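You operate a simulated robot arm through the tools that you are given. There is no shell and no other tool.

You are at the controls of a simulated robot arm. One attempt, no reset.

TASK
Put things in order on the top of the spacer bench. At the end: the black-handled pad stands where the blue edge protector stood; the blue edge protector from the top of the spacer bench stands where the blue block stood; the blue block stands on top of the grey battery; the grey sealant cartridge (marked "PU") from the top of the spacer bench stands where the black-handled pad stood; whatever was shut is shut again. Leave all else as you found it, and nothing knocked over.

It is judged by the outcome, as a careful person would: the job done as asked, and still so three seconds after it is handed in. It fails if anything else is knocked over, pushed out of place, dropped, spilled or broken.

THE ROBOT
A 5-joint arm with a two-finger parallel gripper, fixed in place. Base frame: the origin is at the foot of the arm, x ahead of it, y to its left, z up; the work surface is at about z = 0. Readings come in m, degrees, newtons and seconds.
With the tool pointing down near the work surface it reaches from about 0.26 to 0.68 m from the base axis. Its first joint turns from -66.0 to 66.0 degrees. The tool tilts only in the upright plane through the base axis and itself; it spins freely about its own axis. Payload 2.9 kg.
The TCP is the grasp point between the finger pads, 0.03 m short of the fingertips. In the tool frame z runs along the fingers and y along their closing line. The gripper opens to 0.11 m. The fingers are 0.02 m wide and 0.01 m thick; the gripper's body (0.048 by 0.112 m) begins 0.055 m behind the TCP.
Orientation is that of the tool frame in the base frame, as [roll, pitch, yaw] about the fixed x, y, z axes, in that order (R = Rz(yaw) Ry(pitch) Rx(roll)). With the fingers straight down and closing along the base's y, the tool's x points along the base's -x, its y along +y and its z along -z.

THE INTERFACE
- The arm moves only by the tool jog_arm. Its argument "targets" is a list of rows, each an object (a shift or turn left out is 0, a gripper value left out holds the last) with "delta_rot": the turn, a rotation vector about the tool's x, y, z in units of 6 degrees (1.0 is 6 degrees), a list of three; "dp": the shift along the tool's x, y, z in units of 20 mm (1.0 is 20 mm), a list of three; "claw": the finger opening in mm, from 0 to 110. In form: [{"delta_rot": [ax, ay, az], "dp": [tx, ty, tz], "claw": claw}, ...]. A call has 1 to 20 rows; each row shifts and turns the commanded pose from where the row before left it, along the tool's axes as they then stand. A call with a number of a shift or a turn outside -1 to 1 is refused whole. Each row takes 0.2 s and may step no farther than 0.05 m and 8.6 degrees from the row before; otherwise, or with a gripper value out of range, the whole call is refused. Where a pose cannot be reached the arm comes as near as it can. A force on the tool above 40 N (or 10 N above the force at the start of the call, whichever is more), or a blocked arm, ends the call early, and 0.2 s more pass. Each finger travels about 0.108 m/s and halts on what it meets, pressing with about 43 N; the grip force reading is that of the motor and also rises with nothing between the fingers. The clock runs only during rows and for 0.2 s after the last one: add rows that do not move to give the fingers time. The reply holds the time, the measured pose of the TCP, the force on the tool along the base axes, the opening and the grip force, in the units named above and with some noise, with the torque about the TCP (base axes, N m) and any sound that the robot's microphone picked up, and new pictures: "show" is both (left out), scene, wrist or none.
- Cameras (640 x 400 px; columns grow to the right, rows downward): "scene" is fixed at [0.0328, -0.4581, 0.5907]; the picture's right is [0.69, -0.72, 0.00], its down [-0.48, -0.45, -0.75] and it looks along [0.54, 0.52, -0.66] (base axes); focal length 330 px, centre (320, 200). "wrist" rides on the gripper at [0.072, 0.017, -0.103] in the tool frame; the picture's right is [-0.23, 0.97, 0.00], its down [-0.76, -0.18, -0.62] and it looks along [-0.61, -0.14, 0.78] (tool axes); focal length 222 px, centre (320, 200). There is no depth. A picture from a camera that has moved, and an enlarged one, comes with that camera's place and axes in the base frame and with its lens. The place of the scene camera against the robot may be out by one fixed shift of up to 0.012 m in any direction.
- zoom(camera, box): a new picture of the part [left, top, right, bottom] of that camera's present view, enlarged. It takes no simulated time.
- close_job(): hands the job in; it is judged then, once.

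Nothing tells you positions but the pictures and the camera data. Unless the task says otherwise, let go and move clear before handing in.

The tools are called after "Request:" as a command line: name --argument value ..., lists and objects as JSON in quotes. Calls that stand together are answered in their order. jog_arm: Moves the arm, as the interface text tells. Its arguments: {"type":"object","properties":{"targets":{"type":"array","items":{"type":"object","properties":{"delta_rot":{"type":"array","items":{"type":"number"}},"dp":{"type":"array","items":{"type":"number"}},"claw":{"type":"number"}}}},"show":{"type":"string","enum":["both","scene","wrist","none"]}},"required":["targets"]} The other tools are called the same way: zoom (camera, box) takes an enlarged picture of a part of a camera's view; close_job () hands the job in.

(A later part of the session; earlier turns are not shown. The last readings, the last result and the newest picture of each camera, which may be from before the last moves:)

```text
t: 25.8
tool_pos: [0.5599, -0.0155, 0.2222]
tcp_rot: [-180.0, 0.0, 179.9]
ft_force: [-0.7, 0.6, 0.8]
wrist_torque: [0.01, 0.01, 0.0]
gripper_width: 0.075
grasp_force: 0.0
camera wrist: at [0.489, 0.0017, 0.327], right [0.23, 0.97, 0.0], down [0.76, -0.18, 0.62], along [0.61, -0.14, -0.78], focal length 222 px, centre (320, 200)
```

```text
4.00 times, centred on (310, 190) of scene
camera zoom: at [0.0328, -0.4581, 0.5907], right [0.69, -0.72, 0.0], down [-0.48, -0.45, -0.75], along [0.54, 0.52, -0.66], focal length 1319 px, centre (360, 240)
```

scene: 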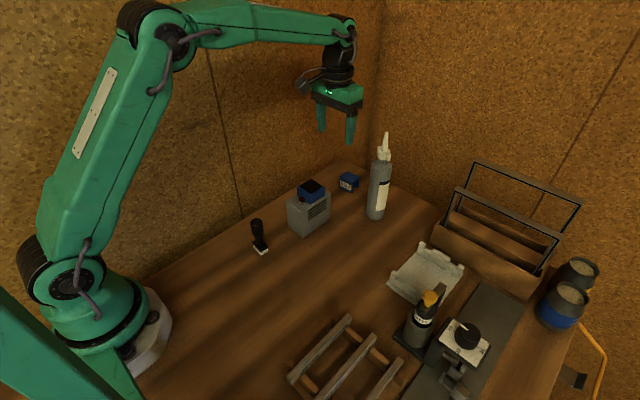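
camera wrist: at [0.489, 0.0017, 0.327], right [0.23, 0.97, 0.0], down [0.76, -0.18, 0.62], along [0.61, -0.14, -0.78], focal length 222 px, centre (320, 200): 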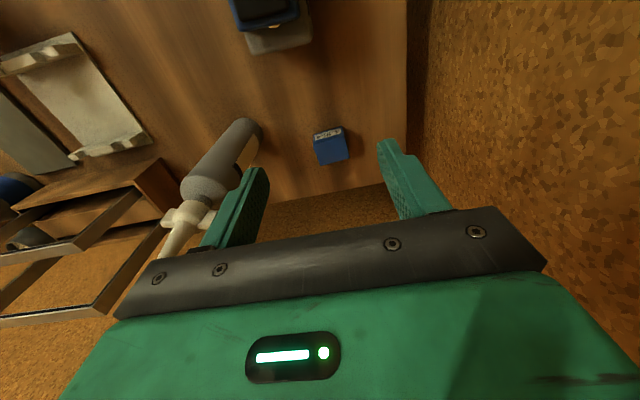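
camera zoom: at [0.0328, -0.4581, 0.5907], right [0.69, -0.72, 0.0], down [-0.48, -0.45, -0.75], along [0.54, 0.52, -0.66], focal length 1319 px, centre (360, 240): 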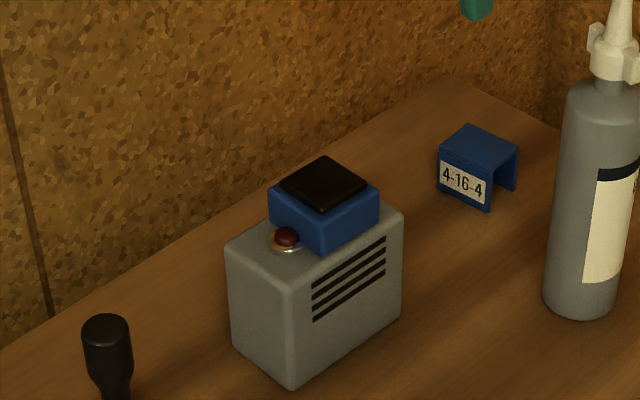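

The edge protector is at about (0.6325, -0.015), 36 × 44 mm and 37 mm high, with yaw about 3°. I'll go over it and part way down.

Request:
jog_arm --targets '[{"dp": [-0.9, 0, 0]}, {"dp": [-0.9, 0, 0]}, {"dp": [-0.9, 0, 0]}, {"dp": [-0.9, 0, 0]}, {"delta_rot": [0, 0, -0.5]}, {"dp": [0, 0, 1]}, {"dp": [0, 0, 1]}, {"dp": [0, 0, 1]}, {"dp": [0, 0, 1]}, {"dp": [0, 0, 1]}, {"dp": [0, 0, 1]}, {}]'

Request:
zoom --camera "wrist" --box '[220, 60, 420, 220]'

Request:
zoom --camera "scene" --box '[300, 110, 420, 230]'

```text
t: 28.4
tool_pos: [0.6332, -0.0168, 0.1026]
tcp_rot: [-179.9, 0.0, -177.1]
ft_force: [0.6, -0.1, 0.4]
wrist_torque: [-0.01, 0.01, 0.01]
gripper_width: 0.0752
grasp_force: 0.2
camera wrist: at [0.5601, -0.0027, 0.2066], right [0.18, 0.98, 0.0], down [0.77, -0.14, 0.62], along [0.61, -0.11, -0.78], focal length 222 px, centre (320, 200)
```

scene: 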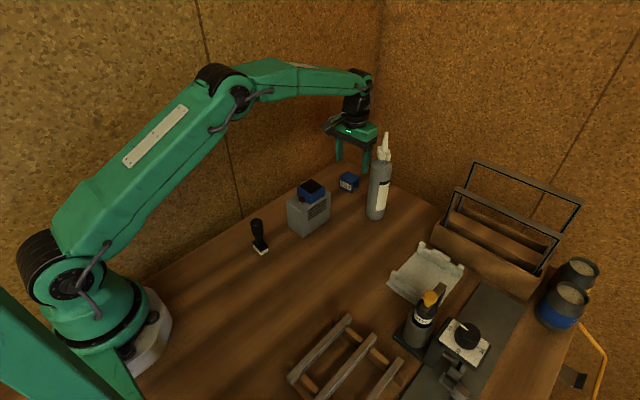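
wrist: 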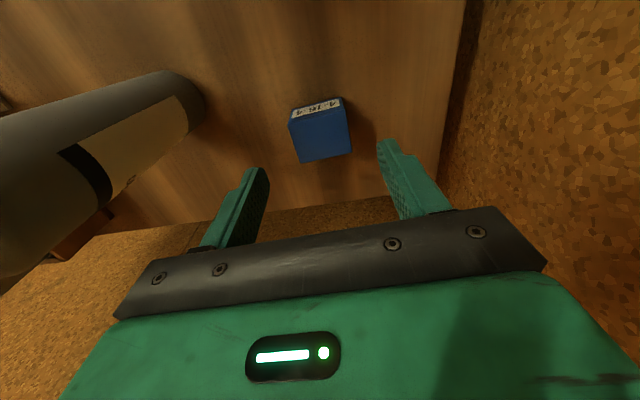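

```text
2.50 times, centred on (320, 140) of wrist
camera zoom: at [0.5601, -0.0027, 0.2066], right [0.18, 0.98, 0.0], down [0.77, -0.14, 0.62], along [0.61, -0.11, -0.78], focal length 555 px, centre (320, 350)
```

zoom: 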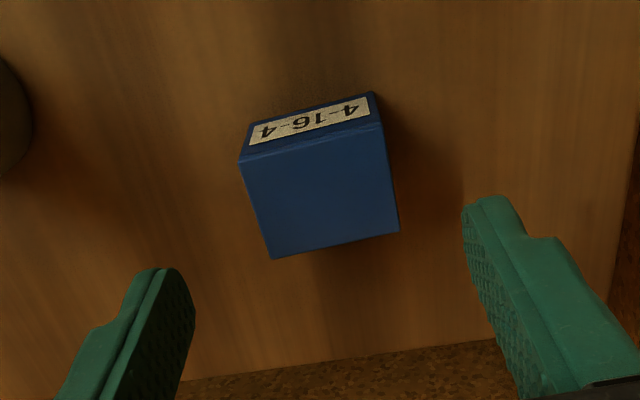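

```text
3.33 times, centred on (360, 170) of scene
camera zoom: at [0.0328, -0.4581, 0.5907], right [0.69, -0.72, 0.0], down [-0.48, -0.45, -0.75], along [0.54, 0.52, -0.66], focal length 1099 px, centre (187, 300)
```

zoom: 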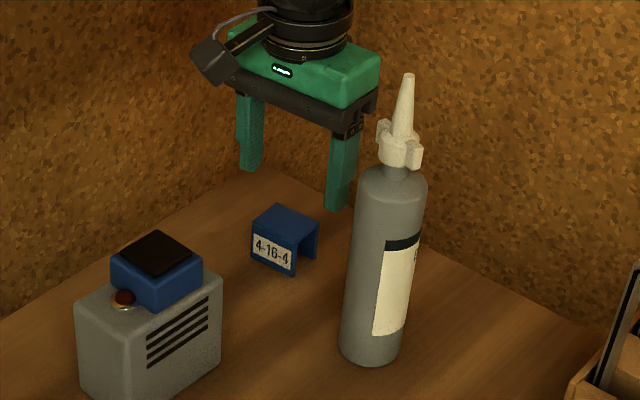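

The gripper is centred on the protector. I'll lower over it and close on its ends.

Request:
jog_arm --targets '[{"dp": [0, 0, 1]}, {"dp": [0, 0, 1]}, {"dp": [0, 0, 0.6]}, {"dp": [0, 0, 0.5]}, {}, {"claw": 35}, {"claw": 35}, {"claw": 35}, {}]'

Request:
zoom --camera "wrist" --box '[220, 80, 420, 240]'

Request:
zoom --camera "scene" --box '[300, 110, 420, 230]'

```text
t: 30.4
tool_pos: [0.6326, -0.0157, 0.0405]
tcp_rot: [179.9, 0.1, -177.2]
ft_force: [-0.5, 0.0, 0.6]
wrist_torque: [-0.01, -0.04, -0.02]
gripper_width: 0.0432
grasp_force: 42.7
camera wrist: at [0.5601, -0.0019, 0.1451], right [0.18, 0.98, 0.0], down [0.77, -0.14, 0.62], along [0.61, -0.11, -0.78], focal length 222 px, centre (320, 200)
```

scene: 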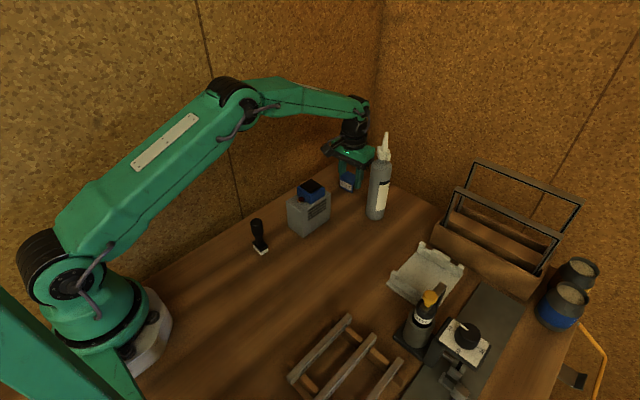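
wrist: 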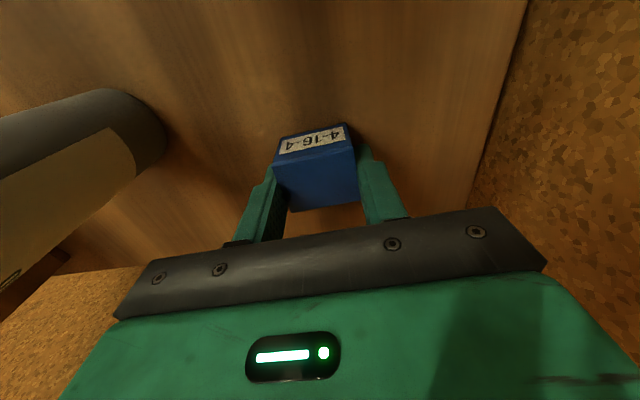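

```text
2.50 times, centred on (320, 160) of wrist
camera zoom: at [0.5601, -0.0019, 0.1451], right [0.18, 0.98, 0.0], down [0.77, -0.14, 0.62], along [0.61, -0.11, -0.78], focal length 555 px, centre (320, 300)
```

zoom: 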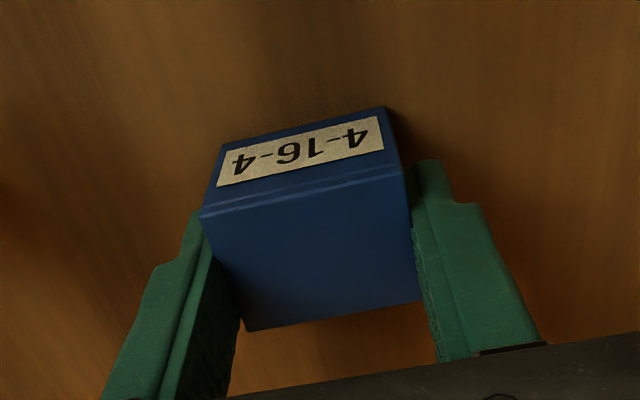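

```text
3.33 times, centred on (360, 170) of scene
camera zoom: at [0.0328, -0.4581, 0.5907], right [0.69, -0.72, 0.0], down [-0.48, -0.45, -0.75], along [0.54, 0.52, -0.66], focal length 1099 px, centre (187, 300)
```

zoom: 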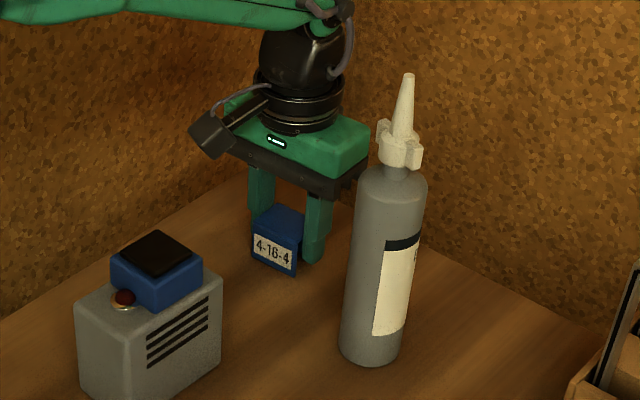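

The protector is held at a width of 43 mm. I'll lift it straight up and bring it back over the battery at height.

Request:
jog_arm --targets '[{"dp": [0, 0, -0.5]}, {"dp": [0, 0, -1]}, {"dp": [0, 0, -1]}, {"dp": [0, 0, -1]}, {"dp": [0, 0, -1]}, {"dp": [0, 0, -1]}, {"dp": [0, 0, -1]}, {"dp": [0, 0, -1]}, {"dp": [0, 0, -0.5]}, {"dp": [0.9986, 0.0523, 0]}, {"dp": [0.9986, 0.0523, 0]}, {"dp": [0.9986, 0.0523, 0]}, {"dp": [0.9986, 0.0523, 0]}, {"dp": [0.9986, 0.0523, 0]}, {"dp": [0.9986, 0.0523, 0]}, {"dp": [0.9986, 0.0523, 0]}, {"dp": [0.9986, 0.0523, 0]}, {"dp": [0.9986, 0.0523, 0]}, {"dp": [0.9986, 0.0523, 0]}, {}]'

```text
t: 34.6
tool_pos: [0.4318, -0.0158, 0.2003]
tcp_rot: [-180.0, 0.1, -177.2]
ft_force: [-0.6, -0.3, -0.5]
wrist_torque: [-0.03, 0.01, 0.0]
gripper_width: 0.0435
grasp_force: 43.0
camera wrist: at [0.359, -0.0023, 0.3049], right [0.18, 0.98, 0.0], down [0.77, -0.14, 0.62], along [0.61, -0.11, -0.78], focal length 222 px, centre (320, 200)
```

scene: 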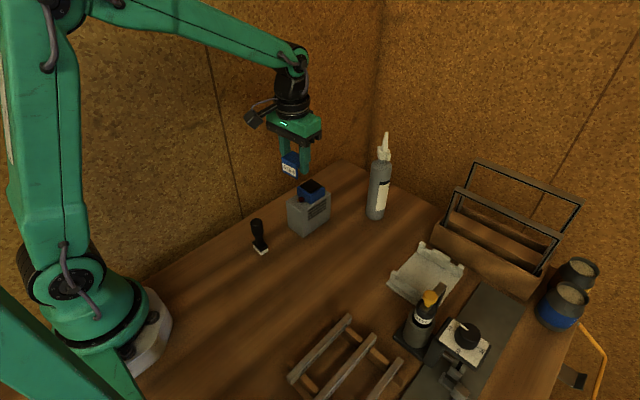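
wrist: 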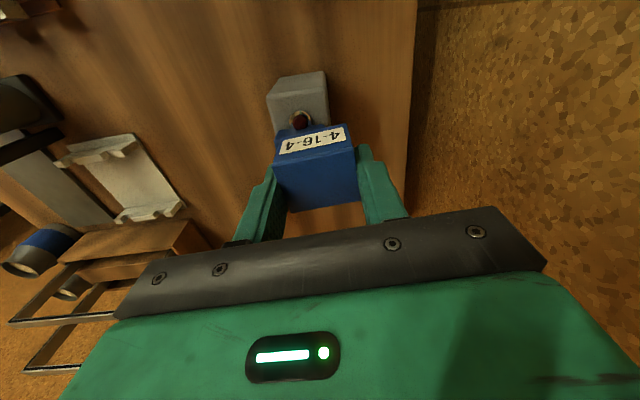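

The protector is steady. I'll bring it over the block's old place at (0.250, -0.1145) and go down part way.

Request:
jog_arm --targets '[{"dp": [0.936, -0.447, 0]}, {"dp": [0.936, -0.447, 0]}, {"dp": [0.936, -0.447, 0]}, {"dp": [0.936, -0.447, 0]}, {"dp": [0.936, -0.447, 0]}, {"dp": [0.936, -0.447, 0]}, {"dp": [0.936, -0.447, 0]}, {"dp": [0.936, -0.447, 0]}, {"dp": [0.936, -0.447, 0]}, {"dp": [0.936, -0.447, 0]}, {"dp": [0, 0, 1]}, {"dp": [0, 0, 1]}, {"dp": [0, 0, 1]}, {"dp": [0, 0, 1]}, {"dp": [0, 0, 1]}, {"dp": [0, 0, 1]}, {}]'

Request:
zoom --camera "scene" --box '[200, 190, 320, 310]'

```text
t: 38.2
tool_pos: [0.2507, -0.1146, 0.0794]
tcp_rot: [180.0, 0.0, -177.1]
ft_force: [-0.1, -0.7, -1.0]
wrist_torque: [0.04, 0.01, 0.02]
gripper_width: 0.0434
grasp_force: 42.7
camera wrist: at [0.1775, -0.1013, 0.1848], right [0.18, 0.98, 0.0], down [0.77, -0.14, 0.62], along [0.61, -0.11, -0.78], focal length 222 px, centre (320, 200)
```

scene: 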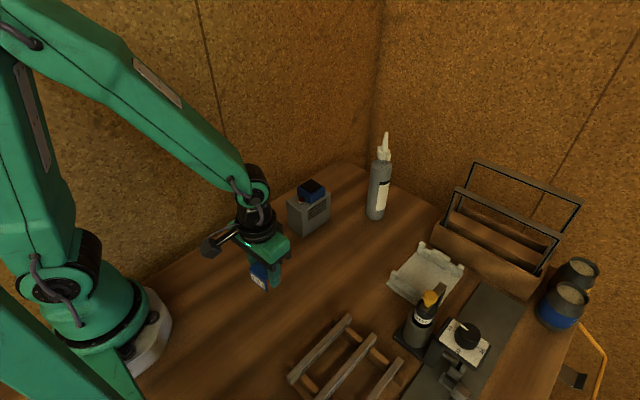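
wrist: 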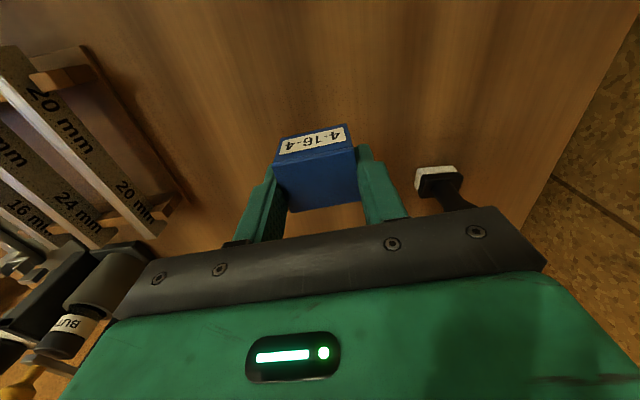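

```text
3.33 times, centred on (260, 250) of scene
camera zoom: at [0.0328, -0.4581, 0.5907], right [0.69, -0.72, 0.0], down [-0.48, -0.45, -0.75], along [0.54, 0.52, -0.66], focal length 1099 px, centre (520, 33)
```

zoom: 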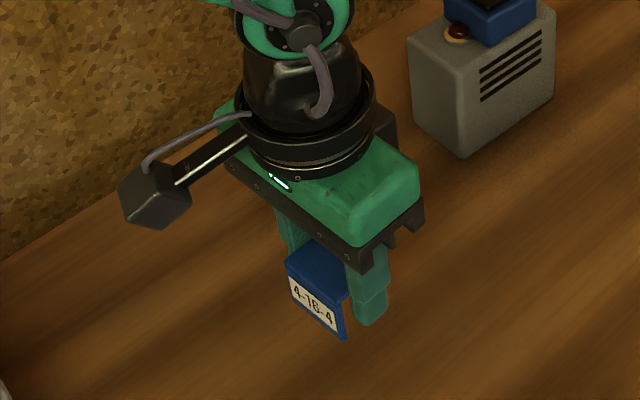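

The protector hangs level over the spot. I'll lower it to the table in small final steps and check the force.

Request:
jog_arm --targets '[{"dp": [0, 0, 0.8]}, {"dp": [0, 0, 0.6]}, {"dp": [0, 0, 0.4]}, {"dp": [0, 0, 0.1]}, {}]' --show "none"

Request:
jog_arm --targets '[{"dp": [0, 0, 0.05]}, {}]' --show "none"

Request:
jog_arm --targets '[{"dp": [0, 0, 0.05]}, {}]' --show "none"

```text
t: 39.4
tool_pos: [0.2503, -0.1139, 0.0426]
tcp_rot: [179.9, 0.0, -177.1]
ft_force: [0.7, -1.0, 0.1]
wrist_torque: [0.0, 0.0, 0.02]
gripper_width: 0.0434
grasp_force: 43.1
```

```text
t: 40.0
tool_pos: [0.25, -0.1143, 0.0415]
tcp_rot: [180.0, 0.0, -177.1]
ft_force: [-0.1, 0.1, -0.4]
wrist_torque: [-0.02, -0.02, -0.04]
gripper_width: 0.0432
grasp_force: 43.5
```

```text
t: 40.6
tool_pos: [0.2506, -0.1143, 0.0399]
tcp_rot: [180.0, 0.0, -177.2]
ft_force: [0.7, -0.2, -0.7]
wrist_torque: [-0.01, 0.0, 0.01]
gripper_width: 0.0437
grasp_force: 43.1
```

Request:
jog_arm --targets '[{"dp": [0, 0, 0.04]}, {}]' --show "none"

Request:
zoom --camera "scene" --box '[220, 230, 300, 310]'

```text
t: 41.2
tool_pos: [0.2501, -0.1148, 0.0395]
tcp_rot: [180.0, 0.1, -177.1]
ft_force: [-3.6, 0.9, 14.3]
wrist_torque: [0.24, 0.22, 0.02]
gripper_width: 0.0434
grasp_force: 42.8
```

```text
5.00 times, centred on (260, 270) of scene
camera zoom: at [0.0328, -0.4581, 0.5908], right [0.69, -0.72, 0.0], down [-0.48, -0.45, -0.75], along [0.54, 0.52, -0.66], focal length 1649 px, centre (620, -150)
```

zoom: 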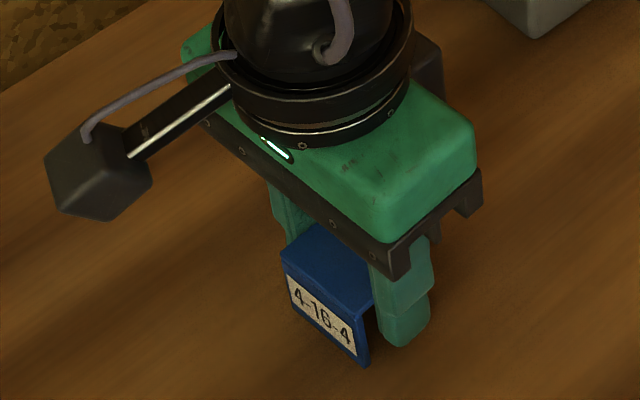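

Contact with the table is confirmed at 14 N. I'll ease off, open and rise clear.

Request:
jog_arm --targets '[{"dp": [0, 0, -0.03]}, {"claw": 50}, {"claw": 60}, {"claw": 75}, {}, {"dp": [0, 0, -0.5]}, {"dp": [0, 0, -1]}, {"dp": [0, 0, -1]}, {"dp": [0, 0, -1]}, {"dp": [0, 0, -1]}, {"dp": [0, 0, -1]}, {"dp": [0, 0, -1]}, {}]'

Request:
zoom --camera "wrist" --box '[220, 40, 440, 200]'

Request:
zoom --camera "scene" --box '[200, 190, 320, 310]'

```text
t: 44.0
tool_pos: [0.2499, -0.1147, 0.1711]
tcp_rot: [-179.9, 0.1, -177.1]
ft_force: [0.0, 0.2, 0.6]
wrist_torque: [-0.02, 0.03, 0.03]
gripper_width: 0.0749
grasp_force: 0.0
camera wrist: at [0.1775, -0.1011, 0.2752], right [0.18, 0.98, 0.0], down [0.77, -0.14, 0.62], along [0.61, -0.11, -0.78], focal length 222 px, centre (320, 200)
```

scene: 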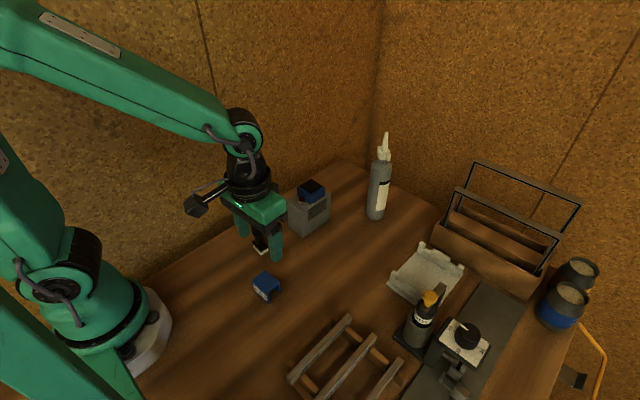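
wrist: 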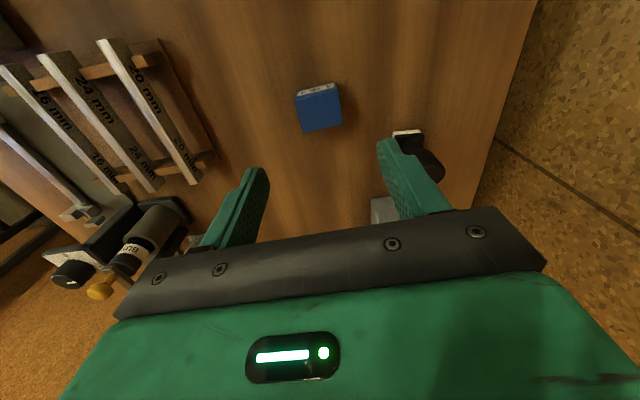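

```text
2.50 times, centred on (330, 120) of wrist
camera zoom: at [0.1775, -0.1011, 0.2752], right [0.18, 0.98, 0.0], down [0.77, -0.14, 0.62], along [0.61, -0.11, -0.78], focal length 555 px, centre (295, 400)
```

zoom: 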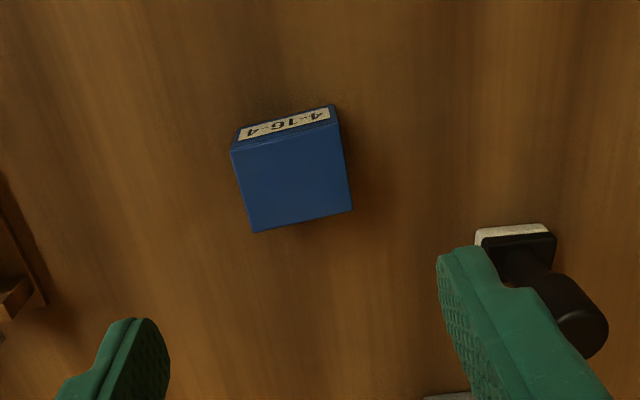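

```text
3.33 times, centred on (260, 250) of scene
camera zoom: at [0.0328, -0.4581, 0.5907], right [0.69, -0.72, 0.0], down [-0.48, -0.45, -0.75], along [0.54, 0.52, -0.66], focal length 1099 px, centre (520, 33)
```

zoom: 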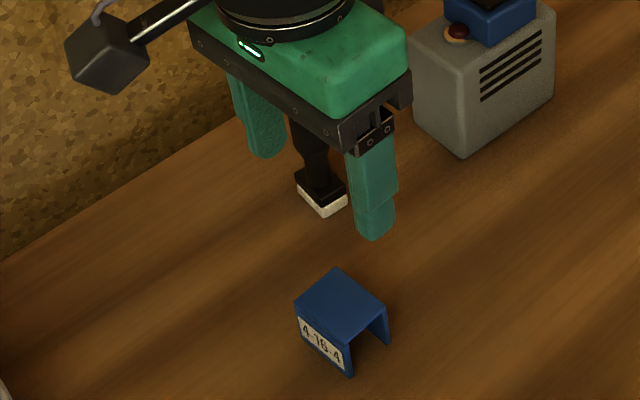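

The protector stands at the block's old place. Next is the black-handled pad, so I'll move over it for a clear look.

Request:
jog_arm --targets '[{"dp": [0, 0, -1], "delta_rot": [0, 0, 0.5]}, {"dp": [-0.2, 0.985, -0.4]}, {"dp": [-0.2, 0.985, -0.4]}, {"dp": [-0.2, 0.985, -0.4]}, {"dp": [-0.2, 0.985, -0.4]}, {"dp": [-0.2, 0.985, -0.4]}, {}]' --show "wrist"

Request:
zoom --camera "wrist" --box '[250, 60, 370, 160]'

```text
t: 45.6
tool_pos: [0.2705, -0.0162, 0.2306]
tcp_rot: [180.0, 0.1, 179.8]
ft_force: [0.4, -0.6, 0.4]
wrist_torque: [0.01, -0.01, 0.03]
gripper_width: 0.0749
grasp_force: 0.1
camera wrist: at [0.1981, 0.0014, 0.3352], right [0.23, 0.97, 0.0], down [0.76, -0.18, 0.62], along [0.61, -0.14, -0.78], focal length 222 px, centre (320, 200)
```

wrist: 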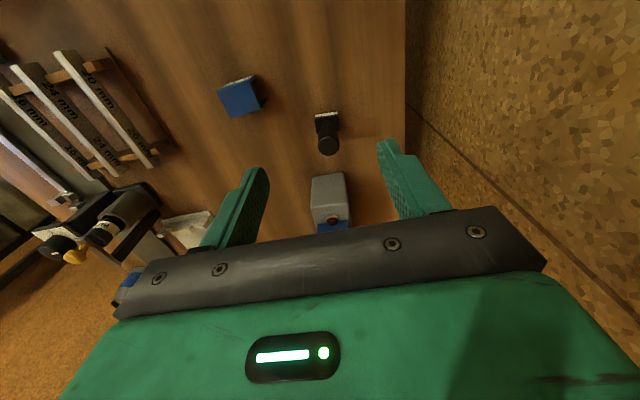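

```text
4.00 times, centred on (310, 110) of wrist
camera zoom: at [0.1981, 0.0014, 0.3352], right [0.23, 0.97, 0.0], down [0.76, -0.18, 0.62], along [0.61, -0.14, -0.78], focal length 888 px, centre (360, 560)
```

zoom: 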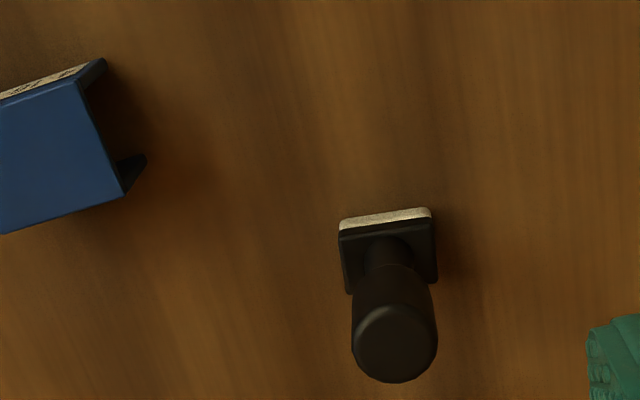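

The pad's base is centred at about (0.3136, -0.015) with yaw -6°, and its handle is 26 mm wide and about 0.09 m tall. I'll align above it.

Request:
jog_arm --targets '[{"dp": [-0.727, 0.017, 0]}, {"dp": [-0.727, 0.017, 0]}, {"dp": [-0.727, 0.017, 0]}, {"delta_rot": [0, 0, 1.0]}, {"dp": [0, 0, 1]}, {"dp": [0, 0, 1]}, {"dp": [0, 0, 1]}, {"dp": [0, 0, 1]}, {"dp": [0, 0, 1]}, {}]'

Request:
zoom --camera "wrist" --box '[220, 60, 420, 220]'

Request:
zoom --camera "scene" --box '[200, 170, 320, 290]'

```text
t: 47.8
tool_pos: [0.3144, -0.0163, 0.1291]
tcp_rot: [-179.9, -0.1, 173.8]
ft_force: [0.0, 0.0, -0.2]
wrist_torque: [-0.01, 0.0, 0.02]
gripper_width: 0.0751
grasp_force: 0.0
camera wrist: at [0.2441, 0.0097, 0.2344], right [0.33, 0.94, 0.0], down [0.74, -0.26, 0.62], along [0.59, -0.2, -0.78], focal length 222 px, centre (320, 200)
```

scene: 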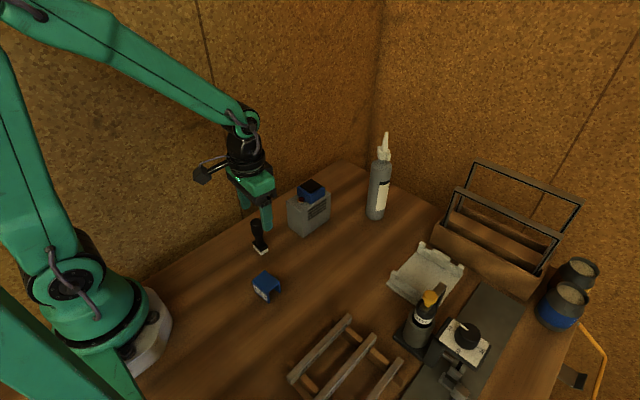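
wrist: 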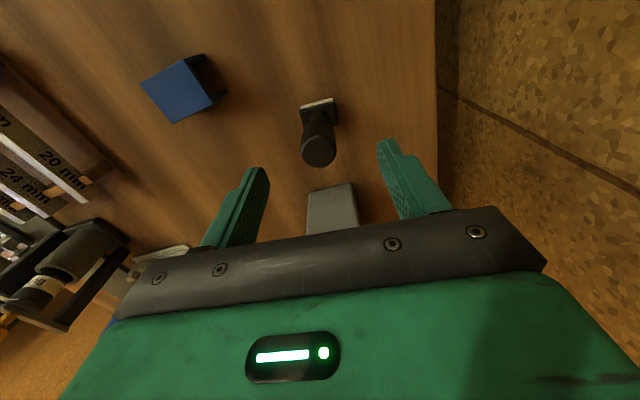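

```text
2.50 times, centred on (320, 140) of wrist
camera zoom: at [0.2441, 0.0097, 0.2344], right [0.33, 0.94, 0.0], down [0.74, -0.26, 0.62], along [0.59, -0.2, -0.78], focal length 555 px, centre (320, 350)
```

zoom: 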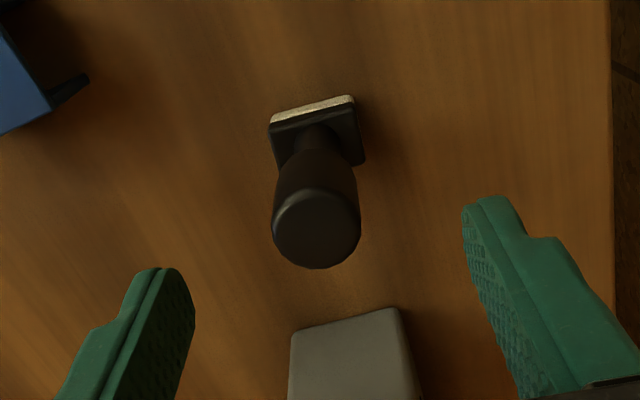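

```text
3.33 times, centred on (260, 230) of scene
camera zoom: at [0.0328, -0.4581, 0.5907], right [0.69, -0.72, 0.0], down [-0.48, -0.45, -0.75], along [0.54, 0.52, -0.66], focal length 1099 px, centre (520, 100)
```

zoom: 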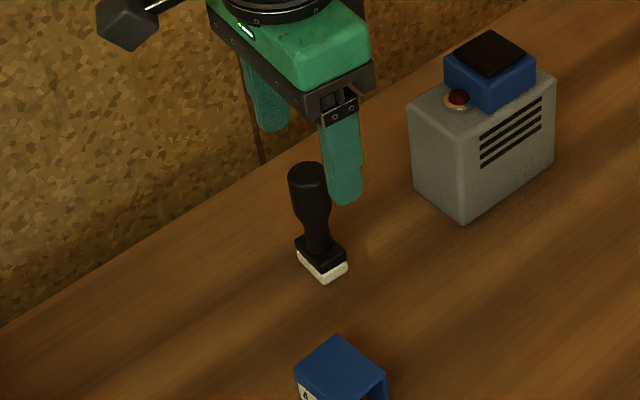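

The handle is centred between the fingers. I'll lower to mid-handle and close gently.

Request:
jog_arm --targets '[{"dp": [0, 0, 1]}, {"dp": [0, 0, 1]}, {"dp": [0, 0, 0.8]}, {"dp": [0, 0, 0.4]}, {}, {"claw": 50}, {"claw": 36}, {"claw": 30}, {"claw": 15}, {"claw": 15}, {}]'

Request:
zoom --camera "wrist" --box '[220, 60, 420, 220]'

Request:
zoom --camera "scene" --box '[200, 170, 320, 290]'

```text
t: 50.2
tool_pos: [0.3131, -0.0157, 0.0652]
tcp_rot: [179.9, 0.0, 173.8]
ft_force: [-0.2, -0.7, 0.5]
wrist_torque: [-0.01, 0.03, -0.04]
gripper_width: 0.0245
grasp_force: 43.1
camera wrist: at [0.244, 0.0094, 0.1707], right [0.33, 0.94, 0.0], down [0.74, -0.26, 0.62], along [0.59, -0.2, -0.78], focal length 222 px, centre (320, 200)
```

scene: 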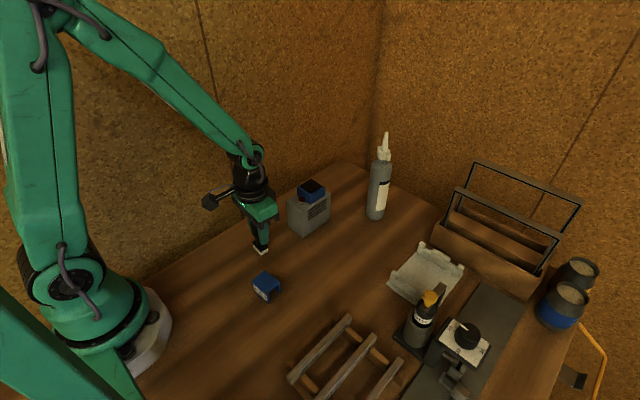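
wrist: 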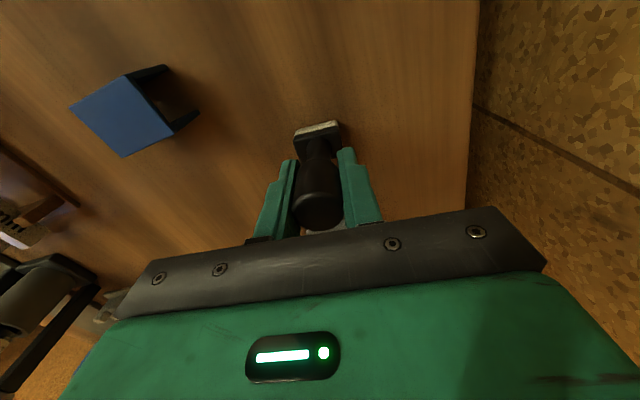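

```text
2.50 times, centred on (320, 140) of wrist
camera zoom: at [0.244, 0.0094, 0.1707], right [0.33, 0.94, 0.0], down [0.74, -0.26, 0.62], along [0.59, -0.2, -0.78], focal length 555 px, centre (320, 350)
```

zoom: 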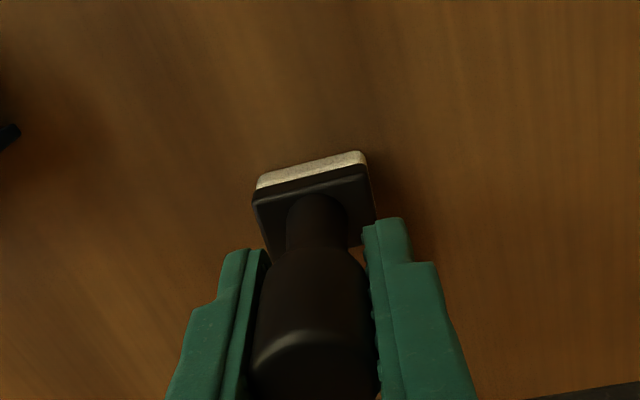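

```text
3.33 times, centred on (260, 230) of scene
camera zoom: at [0.0328, -0.4581, 0.5907], right [0.69, -0.72, 0.0], down [-0.48, -0.45, -0.75], along [0.54, 0.52, -0.66], focal length 1099 px, centre (520, 100)
```

zoom: 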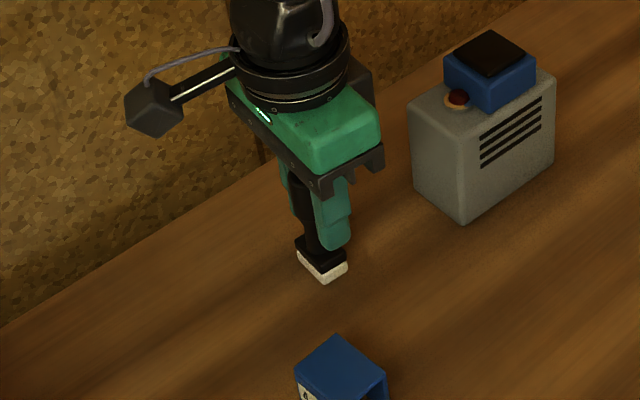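

The pad is gripped. I'll lift it and carry it over the battery at height towards the far corner.

Request:
jog_arm --targets '[{"dp": [0, 0, -0.5]}, {"dp": [0, 0, -1]}, {"dp": [0, 0, -1]}, {"dp": [0, 0, -1]}, {"dp": [0, 0, -1]}, {"dp": [0, 0, -1]}, {"dp": [0, 0, -1]}, {"dp": [0, 0, -1]}, {"dp": [0, 0, -0.5]}, {"dp": [-0.99, 0.104, 0]}, {"dp": [-0.99, 0.104, 0]}, {"dp": [-0.99, 0.104, 0]}, {"dp": [-0.99, 0.104, 0]}, {"dp": [-0.99, 0.104, 0]}, {"dp": [-0.99, 0.104, 0]}, {"dp": [-0.99, 0.104, 0]}, {"dp": [-0.99, 0.104, 0]}, {}]'

```text
t: 54.0
tool_pos: [0.4732, -0.0151, 0.2254]
tcp_rot: [-180.0, 0.0, 173.9]
ft_force: [0.0, -0.7, -0.9]
wrist_torque: [0.0, 0.02, -0.01]
gripper_width: 0.0246
grasp_force: 43.2
camera wrist: at [0.4036, 0.0095, 0.3312], right [0.33, 0.94, 0.0], down [0.74, -0.26, 0.62], along [0.59, -0.2, -0.78], focal length 222 px, centre (320, 200)
```

scene: 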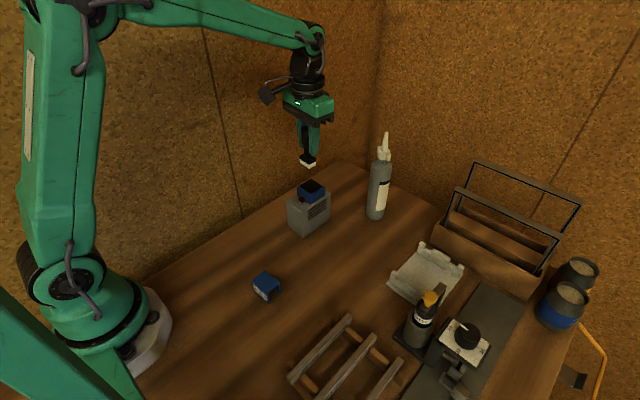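
wrist: 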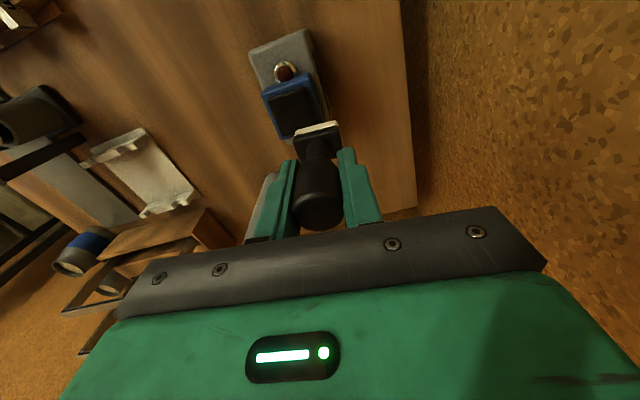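

Request:
jog_arm --targets '[{"dp": [-0.99, 0.104, 0]}, {"dp": [-0.99, 0.104, 0]}, {"dp": [-0.99, 0.104, 0]}, {"dp": [-0.99, 0.104, 0]}, {"dp": [-0.99, 0.104, 0]}, {"dp": [-0.99, 0.104, 0]}, {"dp": [-0.99, 0.104, 0]}, {"dp": [-0.99, 0.104, 0]}, {}, {"dp": [0, 0, 1]}, {"dp": [0, 0, 1]}, {"dp": [0, 0, 1]}, {"dp": [0, 0, 1]}, {"dp": [0, 0, 1]}, {"dp": [0, 0, 1]}, {"dp": [0, 0, 1]}, {"dp": [0, 0, 0.5]}, {}]'

Request:
zoom --camera "scene" --box '[300, 110, 420, 230]'

Request:
zoom --camera "wrist" --box '[220, 60, 420, 220]'

```text
t: 57.8
tool_pos: [0.6325, -0.016, 0.0764]
tcp_rot: [-179.9, 0.0, 174.0]
ft_force: [0.8, 0.4, -0.7]
wrist_torque: [0.03, 0.01, 0.02]
gripper_width: 0.0249
grasp_force: 43.3
camera wrist: at [0.5627, 0.0093, 0.1807], right [0.33, 0.94, 0.0], down [0.74, -0.26, 0.62], along [0.59, -0.2, -0.78], focal length 222 px, centre (320, 200)
```

scene: 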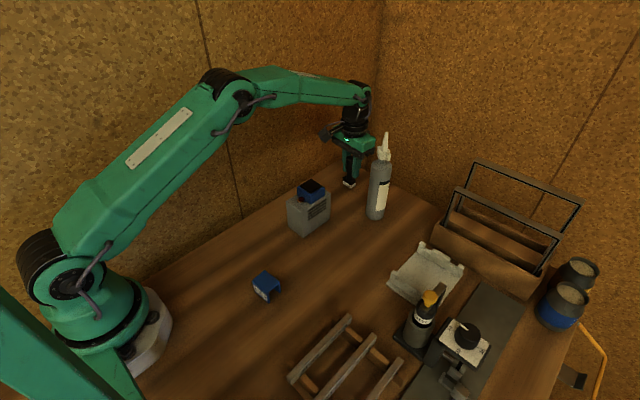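
wrist: 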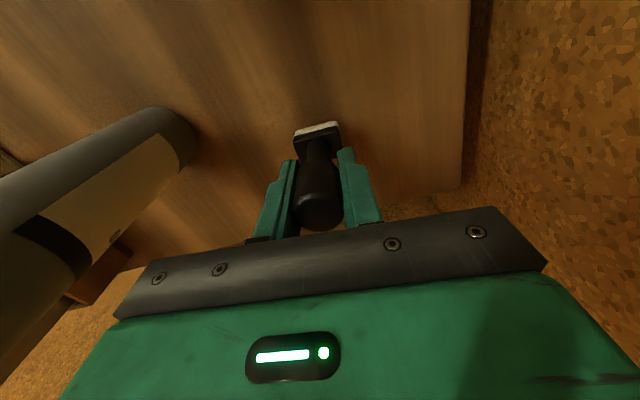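

```text
3.33 times, centred on (360, 170) of scene
camera zoom: at [0.0328, -0.4581, 0.5907], right [0.69, -0.72, 0.0], down [-0.48, -0.45, -0.75], along [0.54, 0.52, -0.66], focal length 1099 px, centre (187, 300)
```

zoom: 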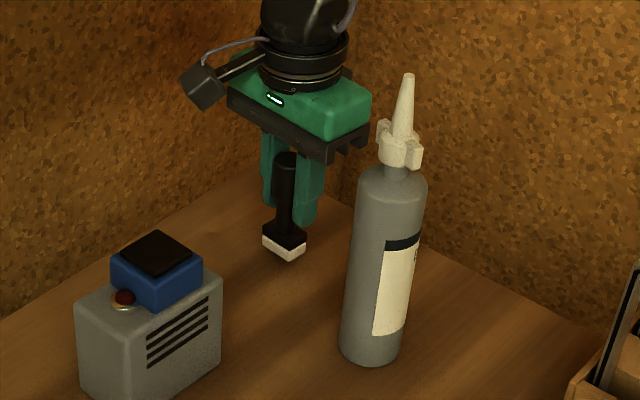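

```text
2.50 times, centred on (320, 140) of wrist
camera zoom: at [0.5627, 0.0093, 0.1807], right [0.33, 0.94, 0.0], down [0.74, -0.26, 0.62], along [0.59, -0.2, -0.78], focal length 555 px, centre (320, 350)
```

zoom: 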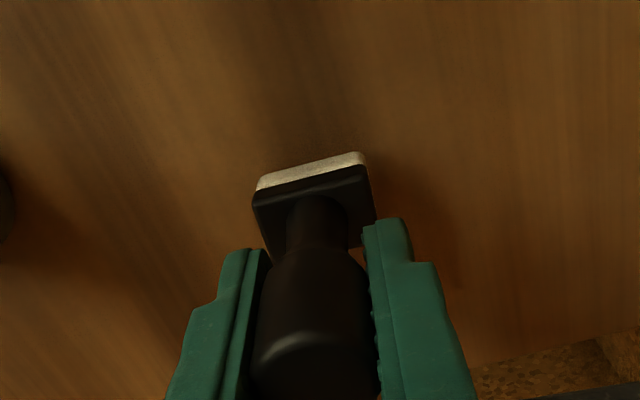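

The pad is upright and 10 mm above the table at the protector's old place. I'll lower the last bit in steps.

Request:
jog_arm --targets '[{"dp": [0, 0, 0.3]}, {"dp": [0, 0, 0.15]}, {}]' --show "none"

Request:
jog_arm --targets '[{"dp": [0, 0, 0.05]}, {}]' --show "none"

Request:
jog_arm --targets '[{"dp": [0, 0, 0.03]}, {}]' --show "none"

```text
t: 58.6
tool_pos: [0.6325, -0.0157, 0.0652]
tcp_rot: [-179.9, 0.0, 173.9]
ft_force: [-0.5, -0.7, -1.4]
wrist_torque: [0.0, -0.02, 0.03]
gripper_width: 0.0245
grasp_force: 43.2
```

```text
t: 59.2
tool_pos: [0.6319, -0.0147, 0.065]
tcp_rot: [-180.0, 0.0, 173.8]
ft_force: [0.0, -0.2, -0.4]
wrist_torque: [-0.03, 0.0, 0.01]
gripper_width: 0.0247
grasp_force: 42.8
```

```text
t: 59.8
tool_pos: [0.6326, -0.0158, 0.0667]
tcp_rot: [180.0, 0.0, 173.8]
ft_force: [-2.4, 0.6, 5.4]
wrist_torque: [0.01, 0.14, -0.02]
gripper_width: 0.0246
grasp_force: 43.2
```

Contact is light at 5 N. I'll open slowly, then rise straight up.

Request:
jog_arm --targets '[{"claw": 28}, {"claw": 34}, {"claw": 45}, {"claw": 60}, {}, {}]' --show "wrist"

Request:
zoom --camera "scene" --box '[300, 110, 420, 230]'

```text
t: 61.2
tool_pos: [0.6322, -0.0158, 0.0647]
tcp_rot: [-180.0, -0.1, 173.9]
ft_force: [-0.5, 0.3, -0.2]
wrist_torque: [0.0, 0.05, -0.01]
gripper_width: 0.06
grasp_force: 0.0
camera wrist: at [0.5627, 0.0094, 0.17], right [0.33, 0.94, 0.0], down [0.74, -0.26, 0.62], along [0.59, -0.2, -0.78], focal length 222 px, centre (320, 200)
```

wrist: 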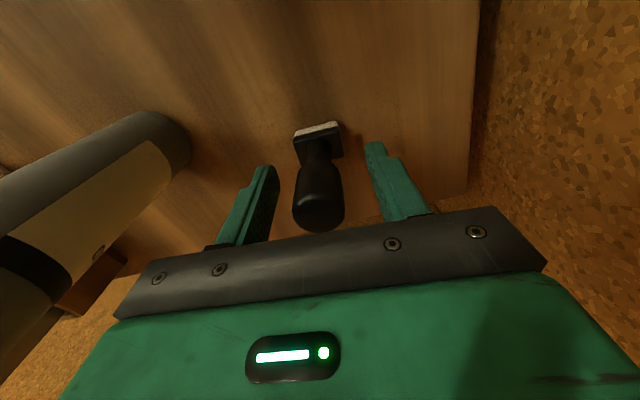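

```text
3.33 times, centred on (360, 170) of scene
camera zoom: at [0.0328, -0.4581, 0.5907], right [0.69, -0.72, 0.0], down [-0.48, -0.45, -0.75], along [0.54, 0.52, -0.66], focal length 1099 px, centre (187, 300)
```

zoom: 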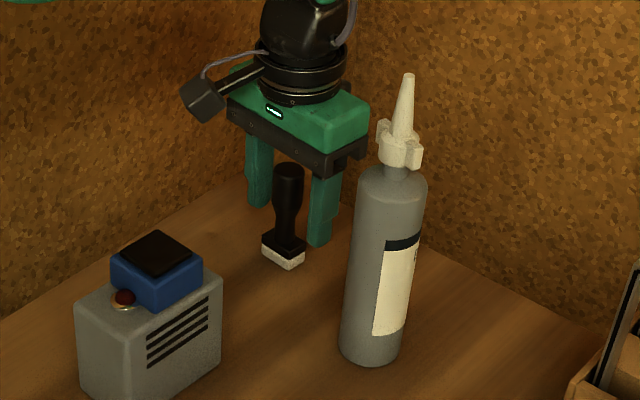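

The pad stands upright on its own. I'll rise clear and back off to study the cartridge.

Request:
jog_arm --targets '[{"dp": [0, 0, -0.5]}, {"dp": [0, 0, -1]}, {"dp": [0, 0, -1]}, {"dp": [0, 0, -1]}, {"dp": [0, 0, -1]}, {"dp": [0, 0, -1]}, {"dp": [0, 0, -1]}, {"dp": [0, 0, -1]}, {"dp": [0, 0, -1]}, {"dp": [0, 0, -1]}, {"dp": [0, 0, -1]}, {"dp": [0, 0, -1]}, {"dp": [0, 0, -0.5], "delta_rot": [0, 0, -1.0]}, {}]'

Request:
zoom --camera "scene" --box '[340, 120, 420, 230]'

Request:
zoom --camera "wrist" --box '[100, 0, 420, 220]'

```text
t: 64.2
tool_pos: [0.6202, -0.0142, 0.3]
tcp_rot: [-180.0, -0.1, -179.9]
ft_force: [-0.8, 0.7, -0.5]
wrist_torque: [-0.01, 0.03, 0.01]
gripper_width: 0.0599
grasp_force: 0.0
out of reach, approached as far as the arm can: row 12, 13
camera wrist: at [0.5487, 0.0028, 0.405], right [0.23, 0.97, 0.0], down [0.76, -0.18, 0.62], along [0.61, -0.14, -0.78], focal length 222 px, centre (320, 200)
```

scene: 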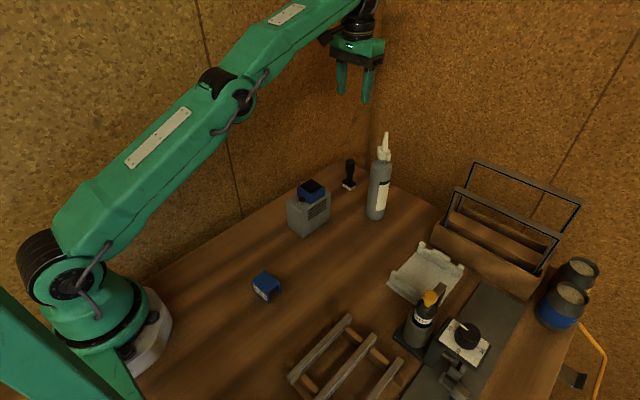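
wrist: 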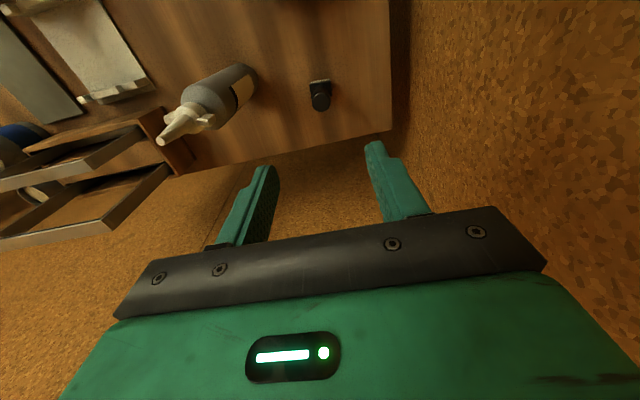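

```text
3.64 times, centred on (380, 175) of scene
camera zoom: at [0.0328, -0.4581, 0.5907], right [0.69, -0.72, 0.0], down [-0.48, -0.45, -0.75], along [0.54, 0.52, -0.66], focal length 1199 px, centre (102, 291)
```

zoom: 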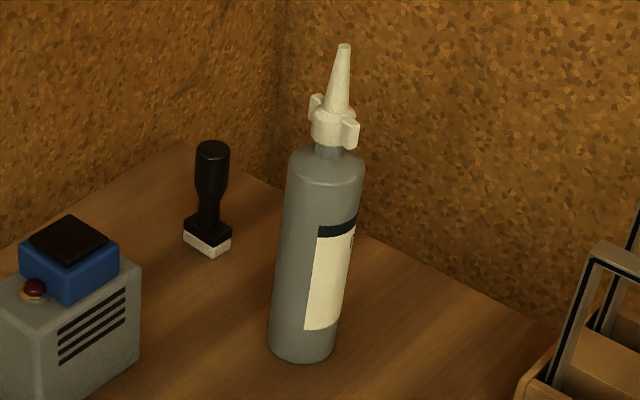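

```text
1.82 times, centred on (260, 110) of wrist
camera zoom: at [0.5487, 0.0028, 0.405], right [0.23, 0.97, 0.0], down [0.76, -0.18, 0.62], along [0.61, -0.14, -0.78], focal length 404 px, centre (429, 364)
```

zoom: 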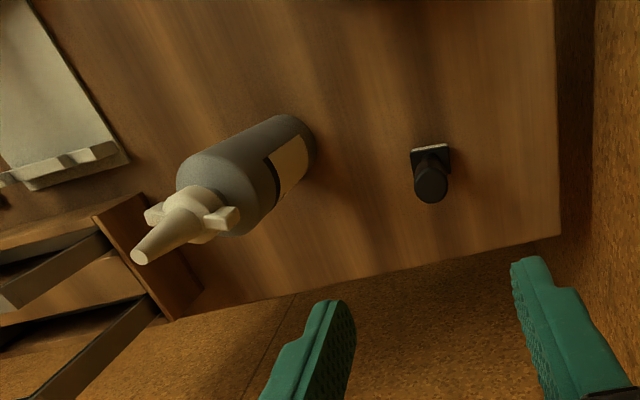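

The arm topped out near z = 0.30 out there, which is fine. Next I'll come back and across to look closely at the cartridge's collar from the base side.

Request:
jog_arm --targets '[{"dp": [1, 0, 0]}, {"dp": [1, 0, 0]}, {"dp": [1, 0, 0]}, {"dp": [1, 0, 0]}, {"dp": [1, 0, 0]}, {"dp": [0, -0.95, 0]}, {"dp": [0, -0.95, 0]}, {"dp": [0, -0.95, 0]}, {"dp": [0, -0.95, 0]}, {"dp": [0, -0.95, 0]}, {"dp": [0, -0.95, 0]}, {"dp": [0, 0, 0.9]}, {"dp": [0, 0, 0.9]}, {"dp": [0, 0, 0.9]}, {}]'

Request:
zoom --camera "wrist" --box '[240, 100, 400, 220]'

Request:
zoom --camera "scene" --box '[360, 120, 410, 170]'

```text
t: 67.4
tool_pos: [0.5201, -0.1283, 0.2454]
tcp_rot: [-180.0, 0.0, 179.9]
ft_force: [0.4, -0.5, 0.3]
wrist_torque: [0.01, 0.0, -0.01]
gripper_width: 0.0597
grasp_force: 0.1
camera wrist: at [0.4482, -0.1109, 0.3505], right [0.23, 0.97, 0.0], down [0.76, -0.18, 0.62], along [0.61, -0.14, -0.78], focal length 222 px, centre (320, 200)
```

scene: 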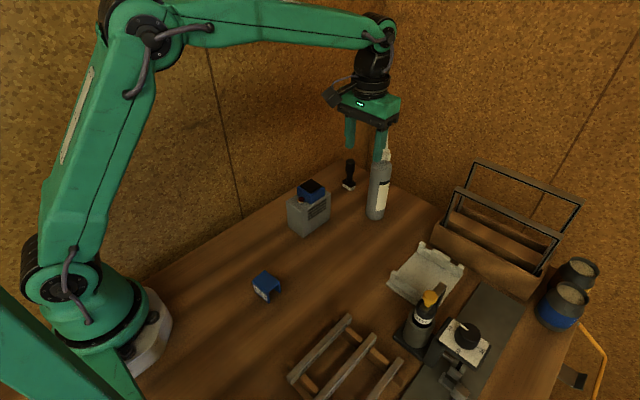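
wrist: 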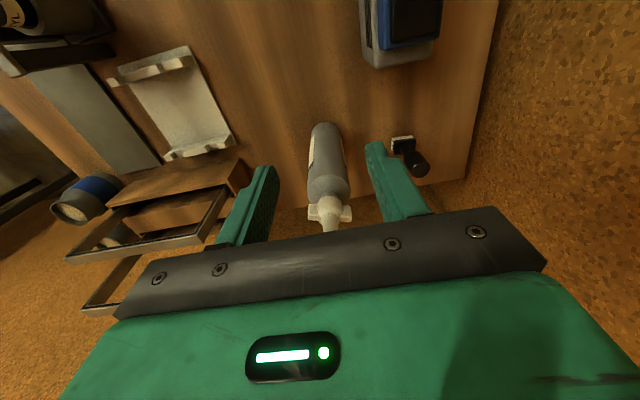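

```text
3.33 times, centred on (320, 160) of wrist
camera zoom: at [0.4482, -0.1109, 0.3505], right [0.23, 0.97, 0.0], down [0.76, -0.18, 0.62], along [0.61, -0.14, -0.78], focal length 740 px, centre (320, 333)
```

zoom: 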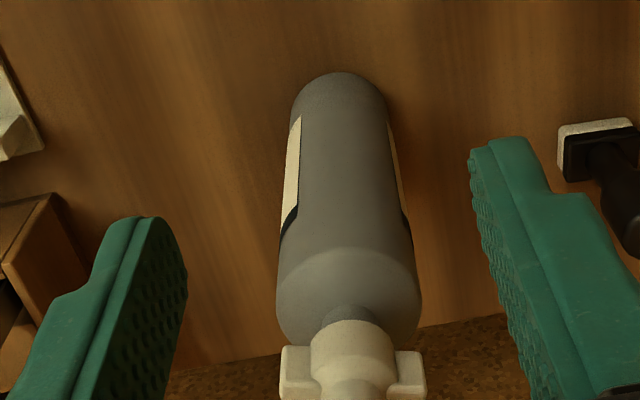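

```text
8.00 times, centred on (385, 145) of scene
camera zoom: at [0.0328, -0.4581, 0.5907], right [0.69, -0.72, 0.0], down [-0.48, -0.45, -0.75], along [0.54, 0.52, -0.66], focal length 2638 px, centre (-200, 640)
```

zoom: 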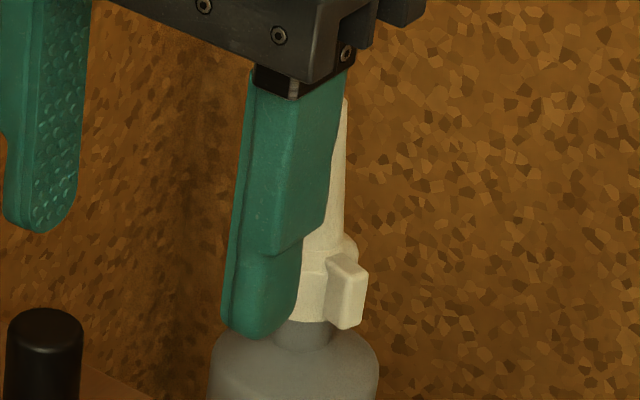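

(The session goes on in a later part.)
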